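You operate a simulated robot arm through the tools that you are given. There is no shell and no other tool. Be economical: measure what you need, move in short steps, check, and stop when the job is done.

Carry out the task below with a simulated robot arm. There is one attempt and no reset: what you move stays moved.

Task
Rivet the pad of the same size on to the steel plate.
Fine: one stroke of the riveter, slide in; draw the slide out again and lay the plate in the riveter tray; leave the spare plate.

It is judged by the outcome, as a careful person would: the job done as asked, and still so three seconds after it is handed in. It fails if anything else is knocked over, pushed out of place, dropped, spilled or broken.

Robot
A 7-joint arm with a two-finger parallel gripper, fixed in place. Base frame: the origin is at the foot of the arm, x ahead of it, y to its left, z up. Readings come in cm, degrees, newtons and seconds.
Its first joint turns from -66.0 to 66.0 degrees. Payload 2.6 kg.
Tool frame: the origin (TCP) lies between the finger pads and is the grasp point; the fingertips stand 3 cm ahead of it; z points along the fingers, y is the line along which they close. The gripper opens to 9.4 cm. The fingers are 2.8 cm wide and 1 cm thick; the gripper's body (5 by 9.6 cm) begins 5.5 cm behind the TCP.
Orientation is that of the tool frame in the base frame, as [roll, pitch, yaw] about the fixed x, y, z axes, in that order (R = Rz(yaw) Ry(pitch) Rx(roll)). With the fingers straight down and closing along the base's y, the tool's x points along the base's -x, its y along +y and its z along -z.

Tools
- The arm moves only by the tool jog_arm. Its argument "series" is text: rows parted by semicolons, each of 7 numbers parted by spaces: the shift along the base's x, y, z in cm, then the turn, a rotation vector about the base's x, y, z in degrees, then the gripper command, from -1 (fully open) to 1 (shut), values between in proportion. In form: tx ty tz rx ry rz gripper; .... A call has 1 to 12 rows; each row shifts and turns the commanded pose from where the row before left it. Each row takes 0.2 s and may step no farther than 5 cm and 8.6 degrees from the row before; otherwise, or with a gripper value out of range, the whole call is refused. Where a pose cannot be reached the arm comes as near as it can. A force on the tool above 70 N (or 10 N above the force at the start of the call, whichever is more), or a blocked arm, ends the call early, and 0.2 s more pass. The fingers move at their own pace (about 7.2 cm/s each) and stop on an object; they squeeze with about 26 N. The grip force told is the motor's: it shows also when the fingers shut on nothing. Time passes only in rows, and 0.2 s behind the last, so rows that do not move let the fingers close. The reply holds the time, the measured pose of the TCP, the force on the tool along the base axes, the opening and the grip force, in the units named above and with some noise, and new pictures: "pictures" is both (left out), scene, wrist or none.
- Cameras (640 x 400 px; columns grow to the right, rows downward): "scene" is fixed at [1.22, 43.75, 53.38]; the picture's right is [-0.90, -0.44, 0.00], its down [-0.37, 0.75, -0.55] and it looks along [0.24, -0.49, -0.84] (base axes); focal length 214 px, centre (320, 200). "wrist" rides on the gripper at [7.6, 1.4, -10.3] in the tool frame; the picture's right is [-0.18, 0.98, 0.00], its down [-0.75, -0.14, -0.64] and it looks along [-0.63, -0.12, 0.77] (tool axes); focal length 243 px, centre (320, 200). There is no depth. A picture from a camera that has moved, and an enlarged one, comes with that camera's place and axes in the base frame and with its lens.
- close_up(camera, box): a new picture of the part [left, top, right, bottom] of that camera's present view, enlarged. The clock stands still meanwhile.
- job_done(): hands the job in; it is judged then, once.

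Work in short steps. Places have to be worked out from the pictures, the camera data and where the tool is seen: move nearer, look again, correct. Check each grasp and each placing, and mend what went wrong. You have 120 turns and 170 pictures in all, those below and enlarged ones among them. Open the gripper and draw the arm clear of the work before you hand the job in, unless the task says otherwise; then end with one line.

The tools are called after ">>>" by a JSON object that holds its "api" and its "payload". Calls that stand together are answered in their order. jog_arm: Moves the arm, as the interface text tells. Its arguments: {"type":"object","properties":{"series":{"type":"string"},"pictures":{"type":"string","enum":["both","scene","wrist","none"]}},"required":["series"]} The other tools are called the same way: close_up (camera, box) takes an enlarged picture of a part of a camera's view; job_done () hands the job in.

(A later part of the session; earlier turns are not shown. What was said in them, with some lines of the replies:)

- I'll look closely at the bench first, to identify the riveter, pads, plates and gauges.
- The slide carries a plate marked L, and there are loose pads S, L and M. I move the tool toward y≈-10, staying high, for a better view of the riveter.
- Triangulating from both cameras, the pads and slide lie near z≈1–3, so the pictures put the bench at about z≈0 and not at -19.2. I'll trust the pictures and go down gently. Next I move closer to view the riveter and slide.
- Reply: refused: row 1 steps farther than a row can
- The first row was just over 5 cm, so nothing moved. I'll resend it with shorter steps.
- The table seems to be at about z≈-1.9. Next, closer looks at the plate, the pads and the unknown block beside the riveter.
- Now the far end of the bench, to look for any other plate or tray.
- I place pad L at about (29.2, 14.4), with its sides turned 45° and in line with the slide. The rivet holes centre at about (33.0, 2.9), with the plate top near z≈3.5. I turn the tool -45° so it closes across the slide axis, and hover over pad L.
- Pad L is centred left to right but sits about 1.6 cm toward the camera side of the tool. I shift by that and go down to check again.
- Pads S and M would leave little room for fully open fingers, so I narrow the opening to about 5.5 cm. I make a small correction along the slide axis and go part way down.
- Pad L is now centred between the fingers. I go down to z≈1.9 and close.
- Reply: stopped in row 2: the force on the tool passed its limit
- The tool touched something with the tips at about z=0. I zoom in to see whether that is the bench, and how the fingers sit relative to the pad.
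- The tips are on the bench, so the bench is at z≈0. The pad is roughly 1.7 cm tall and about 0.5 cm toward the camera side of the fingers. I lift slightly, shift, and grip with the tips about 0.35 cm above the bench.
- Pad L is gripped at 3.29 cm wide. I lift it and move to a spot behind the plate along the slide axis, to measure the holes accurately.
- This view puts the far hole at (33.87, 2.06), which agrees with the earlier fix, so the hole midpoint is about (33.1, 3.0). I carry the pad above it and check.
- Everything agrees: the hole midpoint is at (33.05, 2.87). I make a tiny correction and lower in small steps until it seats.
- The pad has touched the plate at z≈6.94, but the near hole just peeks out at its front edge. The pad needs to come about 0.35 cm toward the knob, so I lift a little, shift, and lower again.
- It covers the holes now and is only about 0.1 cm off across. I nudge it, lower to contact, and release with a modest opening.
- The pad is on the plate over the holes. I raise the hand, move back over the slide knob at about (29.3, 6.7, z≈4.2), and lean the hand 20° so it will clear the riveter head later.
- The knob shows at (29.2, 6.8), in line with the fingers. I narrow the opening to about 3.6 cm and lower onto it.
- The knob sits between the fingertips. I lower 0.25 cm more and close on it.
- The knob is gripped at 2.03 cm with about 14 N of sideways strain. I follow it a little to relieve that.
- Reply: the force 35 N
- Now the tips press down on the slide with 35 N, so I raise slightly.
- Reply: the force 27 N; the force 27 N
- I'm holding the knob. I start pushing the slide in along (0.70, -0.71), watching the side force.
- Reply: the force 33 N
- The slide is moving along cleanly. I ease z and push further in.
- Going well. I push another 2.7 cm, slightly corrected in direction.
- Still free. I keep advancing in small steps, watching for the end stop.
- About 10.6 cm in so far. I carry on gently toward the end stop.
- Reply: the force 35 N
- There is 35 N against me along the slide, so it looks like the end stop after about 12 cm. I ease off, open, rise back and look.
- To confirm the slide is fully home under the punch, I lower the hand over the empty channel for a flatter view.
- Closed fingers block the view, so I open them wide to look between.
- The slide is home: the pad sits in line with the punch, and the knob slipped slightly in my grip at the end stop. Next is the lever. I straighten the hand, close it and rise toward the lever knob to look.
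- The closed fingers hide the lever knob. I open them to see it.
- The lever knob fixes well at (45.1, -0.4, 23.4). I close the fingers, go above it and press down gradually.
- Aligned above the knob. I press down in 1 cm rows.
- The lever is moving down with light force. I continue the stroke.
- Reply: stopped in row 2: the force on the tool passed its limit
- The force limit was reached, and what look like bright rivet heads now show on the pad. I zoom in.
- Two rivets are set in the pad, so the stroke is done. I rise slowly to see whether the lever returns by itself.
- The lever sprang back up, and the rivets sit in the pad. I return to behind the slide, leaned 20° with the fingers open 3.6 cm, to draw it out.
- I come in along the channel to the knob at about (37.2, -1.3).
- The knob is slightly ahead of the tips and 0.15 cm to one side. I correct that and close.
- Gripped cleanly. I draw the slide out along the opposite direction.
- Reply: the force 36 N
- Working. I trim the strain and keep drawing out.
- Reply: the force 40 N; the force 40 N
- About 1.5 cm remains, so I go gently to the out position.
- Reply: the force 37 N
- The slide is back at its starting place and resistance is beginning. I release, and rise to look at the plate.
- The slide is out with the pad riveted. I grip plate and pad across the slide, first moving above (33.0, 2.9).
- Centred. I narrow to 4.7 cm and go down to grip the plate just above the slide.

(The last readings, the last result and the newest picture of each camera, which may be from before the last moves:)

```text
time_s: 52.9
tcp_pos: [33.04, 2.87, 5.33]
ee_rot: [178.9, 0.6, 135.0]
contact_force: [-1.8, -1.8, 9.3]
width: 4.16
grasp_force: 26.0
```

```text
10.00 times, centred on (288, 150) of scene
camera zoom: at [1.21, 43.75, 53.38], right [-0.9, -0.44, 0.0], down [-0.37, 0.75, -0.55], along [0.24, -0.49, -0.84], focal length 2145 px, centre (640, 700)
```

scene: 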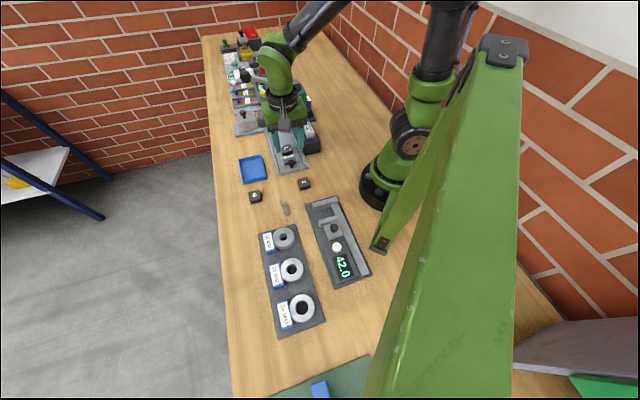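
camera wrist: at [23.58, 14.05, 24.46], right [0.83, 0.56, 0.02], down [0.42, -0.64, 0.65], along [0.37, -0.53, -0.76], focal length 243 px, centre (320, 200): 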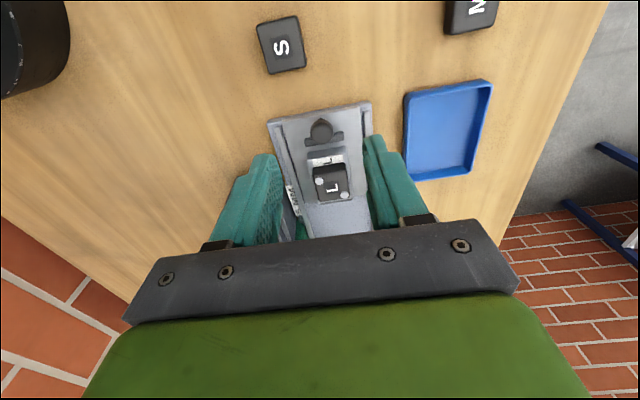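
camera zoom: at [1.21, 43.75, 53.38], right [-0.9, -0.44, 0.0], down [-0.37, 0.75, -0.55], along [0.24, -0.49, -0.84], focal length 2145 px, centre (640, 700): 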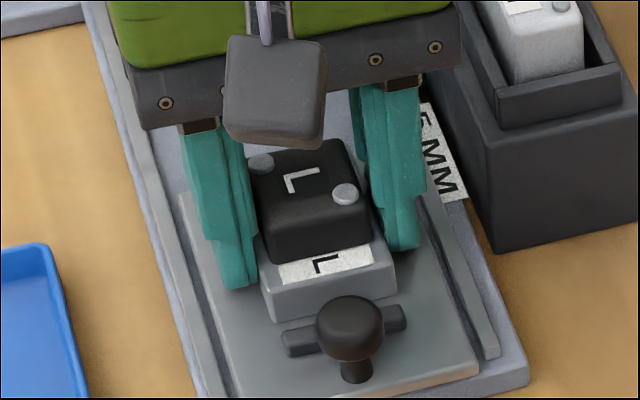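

The plate is gripped at 4.16 cm. I lift it straight up and check.

>>> {"api": "jog_arm", "payload": {"series": "0 0 1 0 0 0 1; 0 0 2 0 0 0 1; 0 0 3 0 0 0 1; 0 0 3 0 0 0 1; 0 0 0 0 0 0 1", "pictures": "both"}}

>>> {"api": "close_up", "payload": {"camera": "scene", "box": [224, 120, 320, 180]}}

```text
time_s: 54.1
tcp_pos: [33.05, 2.99, 14.39]
ee_rot: [179.1, 0.5, 134.9]
contact_force: [-0.3, 0.7, -2.1]
width: 4.15
grasp_force: 26.0
camera wrist: at [28.38, 9.32, 24.53], right [0.83, 0.56, 0.02], down [0.42, -0.64, 0.65], along [0.38, -0.53, -0.76], focal length 243 px, centre (320, 200)
```

scene: 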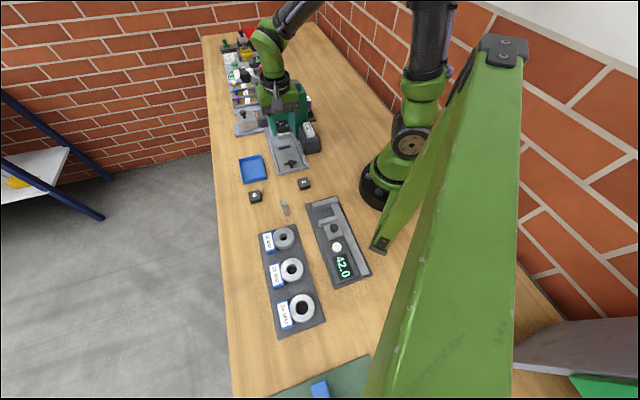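
wrist: 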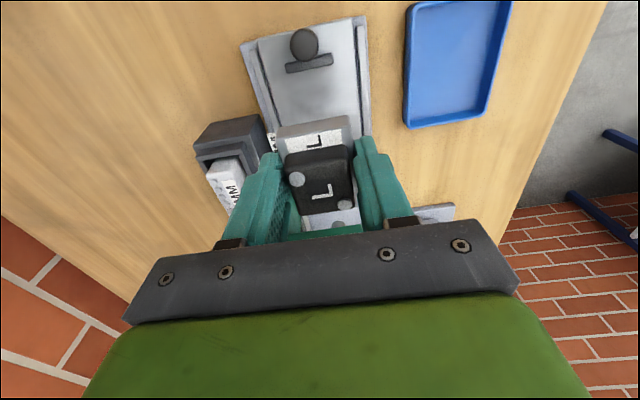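

```text
6.67 times, centred on (272, 150) of scene
camera zoom: at [1.22, 43.75, 53.38], right [-0.9, -0.44, 0.0], down [-0.37, 0.75, -0.55], along [0.24, -0.49, -0.84], focal length 1430 px, centre (640, 533)
```

zoom: 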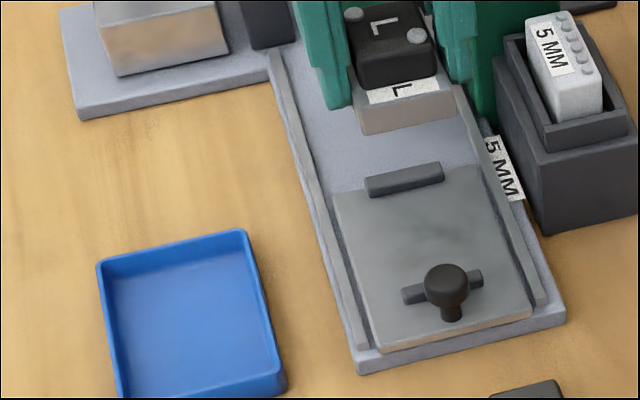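

The riveted plate is up and the slide stayed put. I measure the tray before choosing which way to lay the plate.

>>> {"api": "close_up", "payload": {"camera": "scene", "box": [228, 148, 276, 190]}}

>>> {"api": "close_up", "payload": {"camera": "wrist", "box": [380, 0, 540, 140]}}

```text
9.52 times, centred on (252, 169) of scene
camera zoom: at [1.22, 43.75, 53.38], right [-0.9, -0.44, 0.0], down [-0.37, 0.75, -0.55], along [0.24, -0.49, -0.84], focal length 2043 px, centre (968, 495)
```

zoom: 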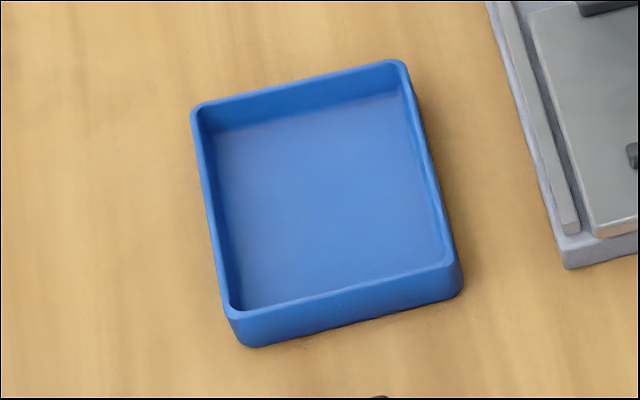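

```text
2.86 times, centred on (460, 70) of wrist
camera zoom: at [28.38, 9.32, 24.53], right [0.83, 0.56, 0.02], down [0.42, -0.64, 0.65], along [0.38, -0.53, -0.76], focal length 693 px, centre (-80, 571)
```

zoom: 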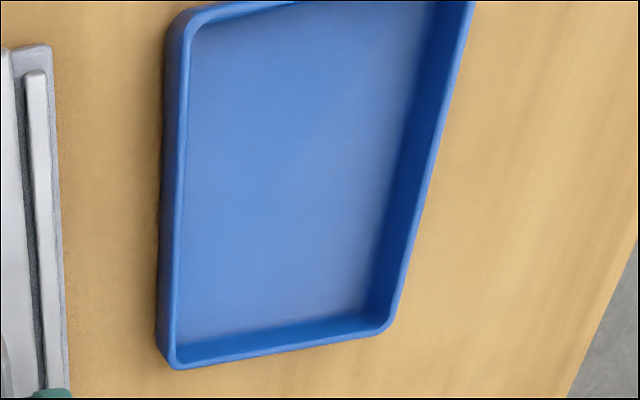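

The tray's inside is about 6.9 by 9.1 cm, centred near (41.1, 11.7). Turning the plate 90° puts the fingers along the long side with plenty of room, so I rotate +90° on the way over and trim the 1° tilt.

>>> {"api": "jog_arm", "payload": {"series": "0 0 1 -0.29 0.99 0 1; 0.6 0.7 0 0 0 8.2 1; 0.7 0.8 0 0 0 8.2 1; 0.75 0.8 0 0 0 8.2 1; 0.75 0.8 0 0 0 8.2 1; 0.75 0.8 0 0 0 8.2 1; 0.75 0.8 0 0 0 8.2 1; 0.75 0.8 0 0 0 8.2 1; 0.75 0.8 0 0 0 8.2 1; 0.75 0.8 0 0 0 8.2 1; 0.75 0.8 0 0 0 8.2 1; 0.75 0.8 0 0 0 8 1", "pictures": "both"}}

>>> {"api": "close_up", "payload": {"camera": "scene", "box": [220, 130, 300, 180]}}

```text
time_s: 56.7
tcp_pos: [41.08, 11.61, 15.44]
ee_rot: [180.0, 0.1, -134.9]
contact_force: [-0.7, -0.4, -1.5]
width: 4.18
grasp_force: 26.3
camera wrist: at [34.51, 7.2, 25.61], right [-0.57, 0.82, 0.0], down [0.63, 0.43, 0.64], along [0.53, 0.36, -0.77], focal length 243 px, centre (320, 200)
```

scene: 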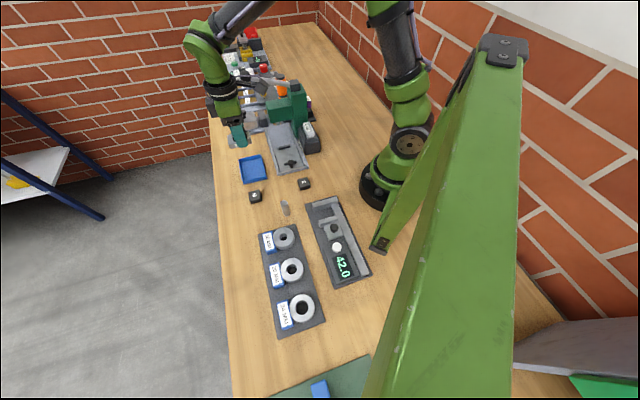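
wrist: 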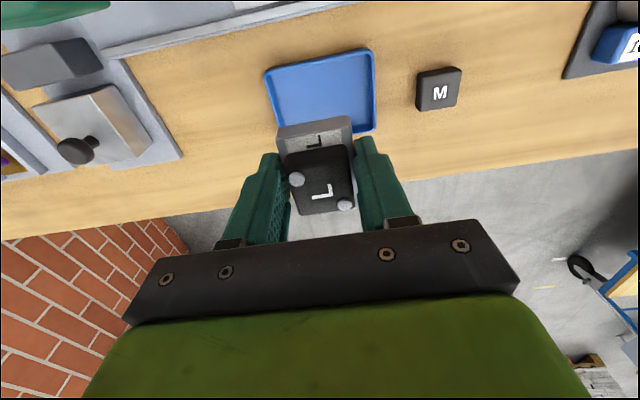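

```text
8.00 times, centred on (260, 155) of scene
camera zoom: at [1.22, 43.75, 53.38], right [-0.9, -0.44, 0.0], down [-0.37, 0.75, -0.55], along [0.24, -0.49, -0.84], focal length 1716 px, centre (800, 560)
```

zoom: 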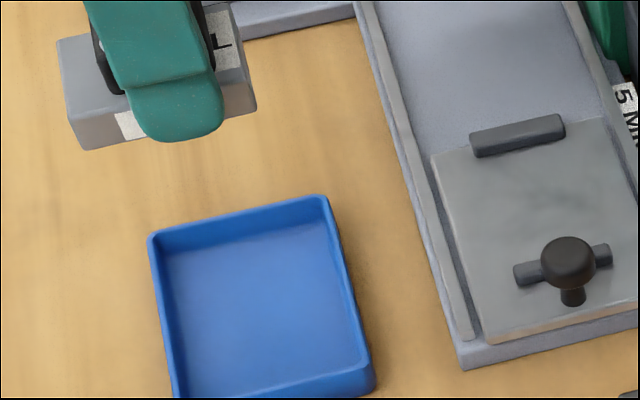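

Lined up well. I lower to z≈8 and check again.

>>> {"api": "jog_arm", "payload": {"series": "0 0 -4 0 0 0 1; 0 0 -3.5 0 0 0 1; 0 0 0 0 0 0 1", "pictures": "wrist"}}

>>> {"api": "close_up", "payload": {"camera": "wrist", "box": [220, 70, 420, 195]}}

>>> {"api": "close_up", "payload": {"camera": "scene", "box": [220, 140, 300, 190]}}

```text
time_s: 57.5
tcp_pos: [41.15, 11.46, 8.02]
ee_rot: [-180.0, 0.0, -135.1]
contact_force: [0.1, -0.5, -2.1]
width: 4.16
grasp_force: 25.8
camera wrist: at [34.5, 7.23, 18.1], right [-0.56, 0.83, 0.0], down [0.63, 0.43, 0.64], along [0.53, 0.36, -0.77], focal length 243 px, centre (320, 200)
```

wrist: 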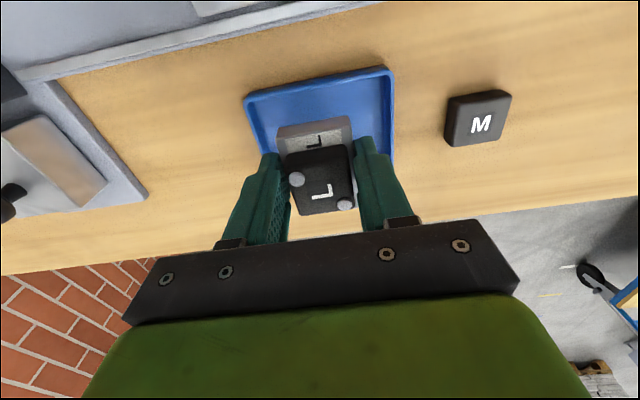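

```text
3.20 times, centred on (320, 132) of wrist
camera zoom: at [34.5, 7.23, 18.1], right [-0.56, 0.83, 0.0], down [0.63, 0.43, 0.64], along [0.53, 0.36, -0.77], focal length 776 px, centre (320, 416)
```

zoom: 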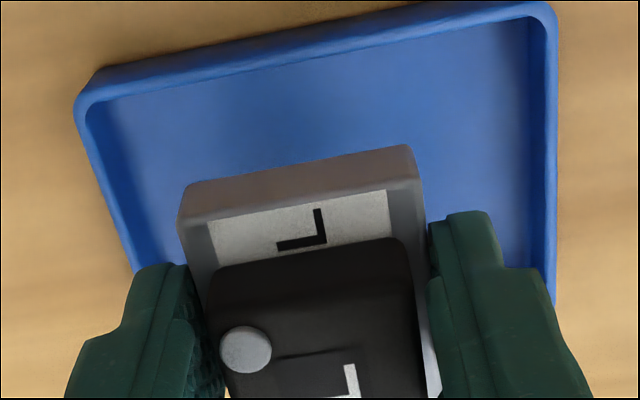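

```text
8.00 times, centred on (260, 165) of scene
camera zoom: at [1.22, 43.75, 53.38], right [-0.9, -0.44, 0.0], down [-0.37, 0.75, -0.55], along [0.24, -0.49, -0.84], focal length 1716 px, centre (800, 480)
```

zoom: 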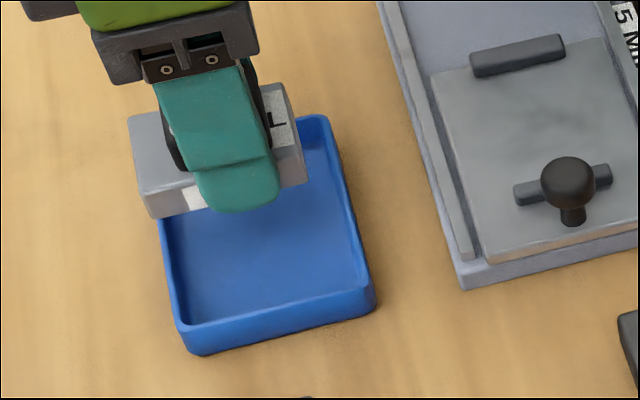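

The projected landing spot matches the tray floor centre. I lower until it touches.

>>> {"api": "jog_arm", "payload": {"series": "0 0 -2 0 0 0 1; 0 0 -1.5 0 0 0 1; 0 0 -0.4 0 0 0 1; 0 0 -0.3 0 0 0 1; 0 0 0 0 0 0 1", "pictures": "none"}}

>>> {"api": "close_up", "payload": {"camera": "scene", "box": [220, 140, 300, 190]}}

>>> {"api": "close_up", "payload": {"camera": "wrist", "box": [220, 70, 420, 195]}}

```text
time_s: 58.7
tcp_pos: [41.06, 11.64, 3.91]
ee_rot: [-179.9, 0.0, -135.2]
contact_force: [-9.0, -6.7, 7.8]
width: 4.17
grasp_force: 26.2
```

```text
8.00 times, centred on (260, 165) of scene
camera zoom: at [1.21, 43.75, 53.39], right [-0.9, -0.44, 0.0], down [-0.37, 0.75, -0.55], along [0.24, -0.49, -0.84], focal length 1716 px, centre (800, 480)
```

zoom: 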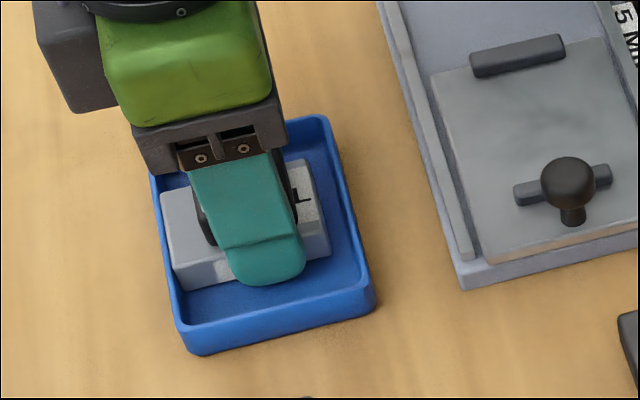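

```text
3.20 times, centred on (320, 132) of wrist
camera zoom: at [34.53, 7.31, 13.97], right [-0.56, 0.83, 0.0], down [0.63, 0.43, 0.64], along [0.53, 0.36, -0.77], focal length 776 px, centre (320, 416)
```

zoom: 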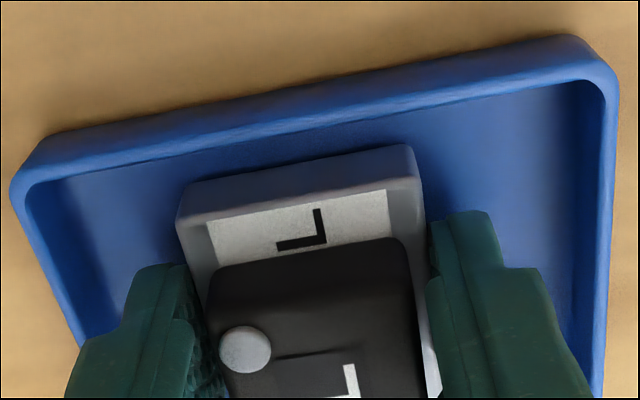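

The plate is touching the outer wall of the tray. I lift a little, move 0.5 cm toward the robot side, and lower again.

>>> {"api": "jog_arm", "payload": {"series": "0 0 0.5 0 0 0 1; -0.33 -0.33 0 0 0 0 1; 0 0 -0.3 0 0 0 1; 0 0 -0.3 0 0 0 1; 0 0 0 0 0 0 1", "pictures": "none"}}

>>> {"api": "close_up", "payload": {"camera": "scene", "box": [220, 140, 300, 190]}}

```text
time_s: 59.9
tcp_pos: [40.84, 11.5, 3.74]
ee_rot: [-179.8, 0.2, -135.1]
contact_force: [-4.0, -1.3, 15.0]
width: 4.16
grasp_force: 26.2
```

```text
8.00 times, centred on (260, 165) of scene
camera zoom: at [1.21, 43.74, 53.39], right [-0.9, -0.44, 0.0], down [-0.37, 0.75, -0.55], along [0.24, -0.49, -0.84], focal length 1716 px, centre (800, 480)
```

zoom: 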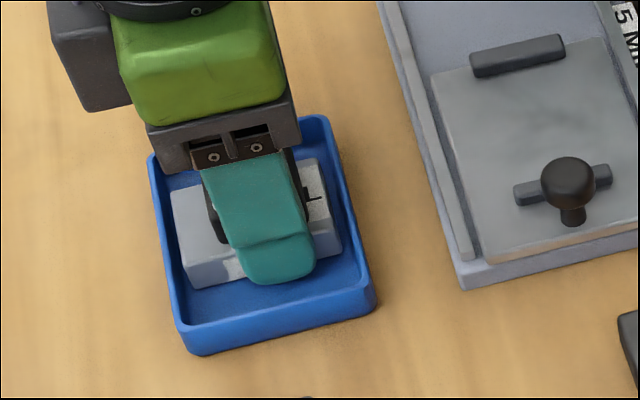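

The plate now rests on the tray floor, clear of the walls. I open slightly and lift away.

>>> {"api": "jog_arm", "payload": {"series": "0 0 0 0 0 0 0; 0 0 0 0 0 0 -0.15; 0 0 0 0 0 0 -0.15; 0 0 2 0 0 0 -0.15; 0 0 3 0 0 0 -0.15; -1 -1 4 0 0 0 -0.15; 0 0 0 0 0 0 -0.15", "pictures": "both"}}

>>> {"api": "close_up", "payload": {"camera": "scene", "box": [220, 140, 300, 190]}}

>>> {"api": "close_up", "payload": {"camera": "wrist", "box": [220, 70, 420, 195]}}

```text
time_s: 61.5
tcp_pos: [39.67, 10.47, 12.61]
ee_rot: [179.9, 0.1, -135.1]
contact_force: [0.2, 0.3, -0.4]
width: 5.41
grasp_force: 0.1
camera wrist: at [33.19, 6.03, 22.74], right [-0.56, 0.83, 0.0], down [0.63, 0.43, 0.64], along [0.53, 0.36, -0.77], focal length 243 px, centre (320, 200)
```

scene: 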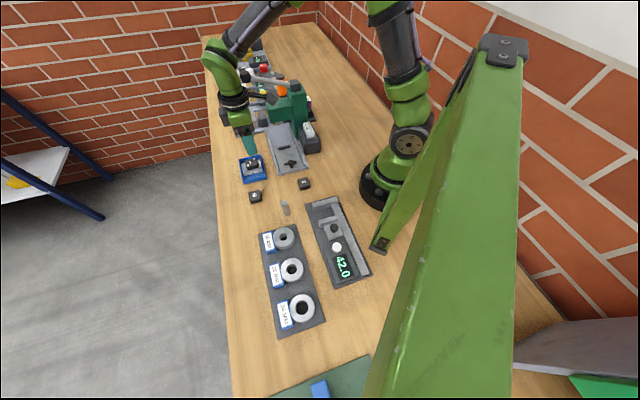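
wrist: 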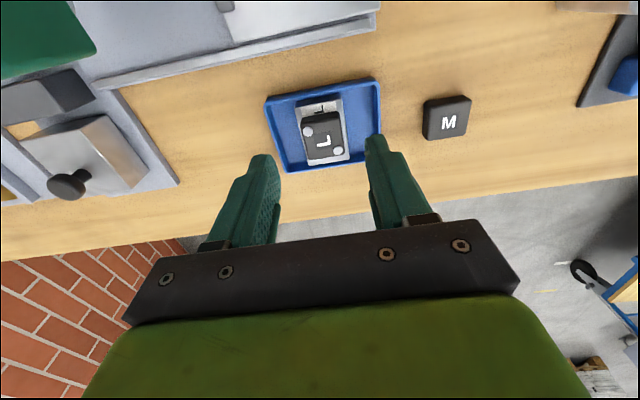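

```text
8.00 times, centred on (260, 165) of scene
camera zoom: at [1.21, 43.75, 53.38], right [-0.9, -0.44, 0.0], down [-0.37, 0.75, -0.55], along [0.24, -0.49, -0.84], focal length 1716 px, centre (800, 480)
```

zoom: 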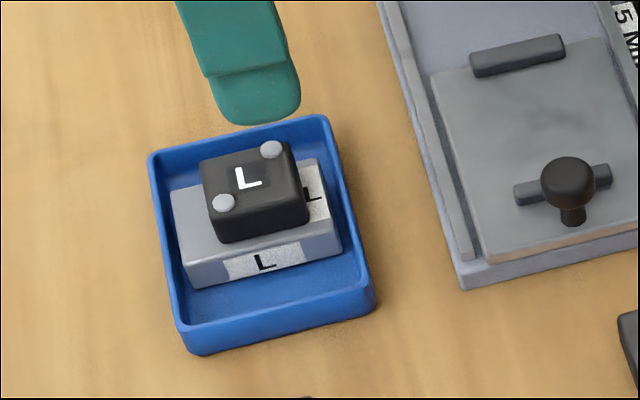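

```text
3.20 times, centred on (320, 132) of wrist
camera zoom: at [33.19, 6.03, 22.74], right [-0.56, 0.83, 0.0], down [0.63, 0.43, 0.64], along [0.53, 0.36, -0.77], focal length 776 px, centre (320, 416)
```

zoom: 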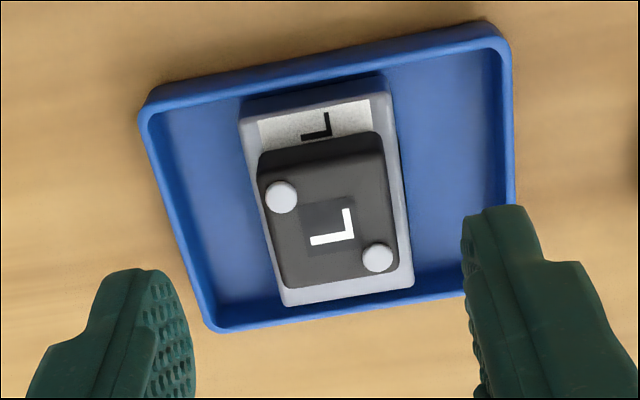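

The riveted plate lies flat in the tray. I draw the arm up and clear with the gripper open, then look once over the bench.

>>> {"api": "jog_arm", "payload": {"series": "-2 -1 4 0 0 0 -1; -2 0 4 0 0 0 -1; -2 1 4 0 0 0 -1; -2 1 4 0 0 0 -1; 0 0 0 0 0 0 -1", "pictures": "scene"}}

>>> {"api": "close_up", "payload": {"camera": "scene", "box": [220, 60, 348, 220]}}

```text
time_s: 62.7
tcp_pos: [31.6, 11.27, 28.56]
ee_rot: [180.0, 0.0, -135.0]
contact_force: [0.2, 0.1, 0.1]
width: 9.37
grasp_force: 0.1
```

scene: 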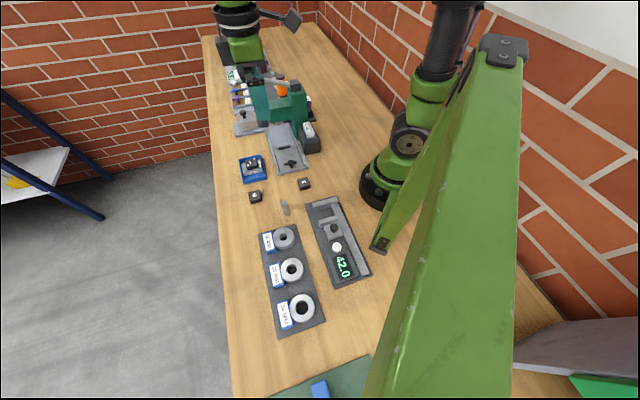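

```text
2.50 times, centred on (284, 140) of scene
camera zoom: at [1.21, 43.75, 53.38], right [-0.9, -0.44, 0.0], down [-0.37, 0.75, -0.55], along [0.24, -0.49, -0.84], focal length 536 px, centre (410, 350)
```

zoom: 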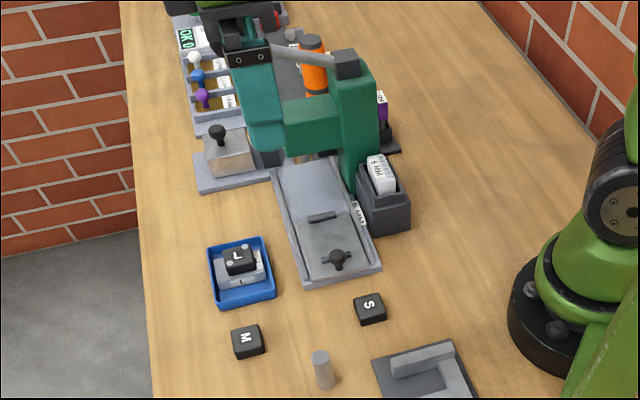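

Everything is in place: the plate is in the tray, the slide is out, the lever is up, the other items are undisturbed, and the arm is clear. I hand the job in.

>>> {"api": "job_done", "payload": {}}

```text
The job is handed in.
```

I riveted pad L onto the L plate with one lever stroke, drew the slide back out, and laid the plate in the blue tray beside the riveter. I touched none of the other parts on the bench; I never identified the spare plate in the pictures.
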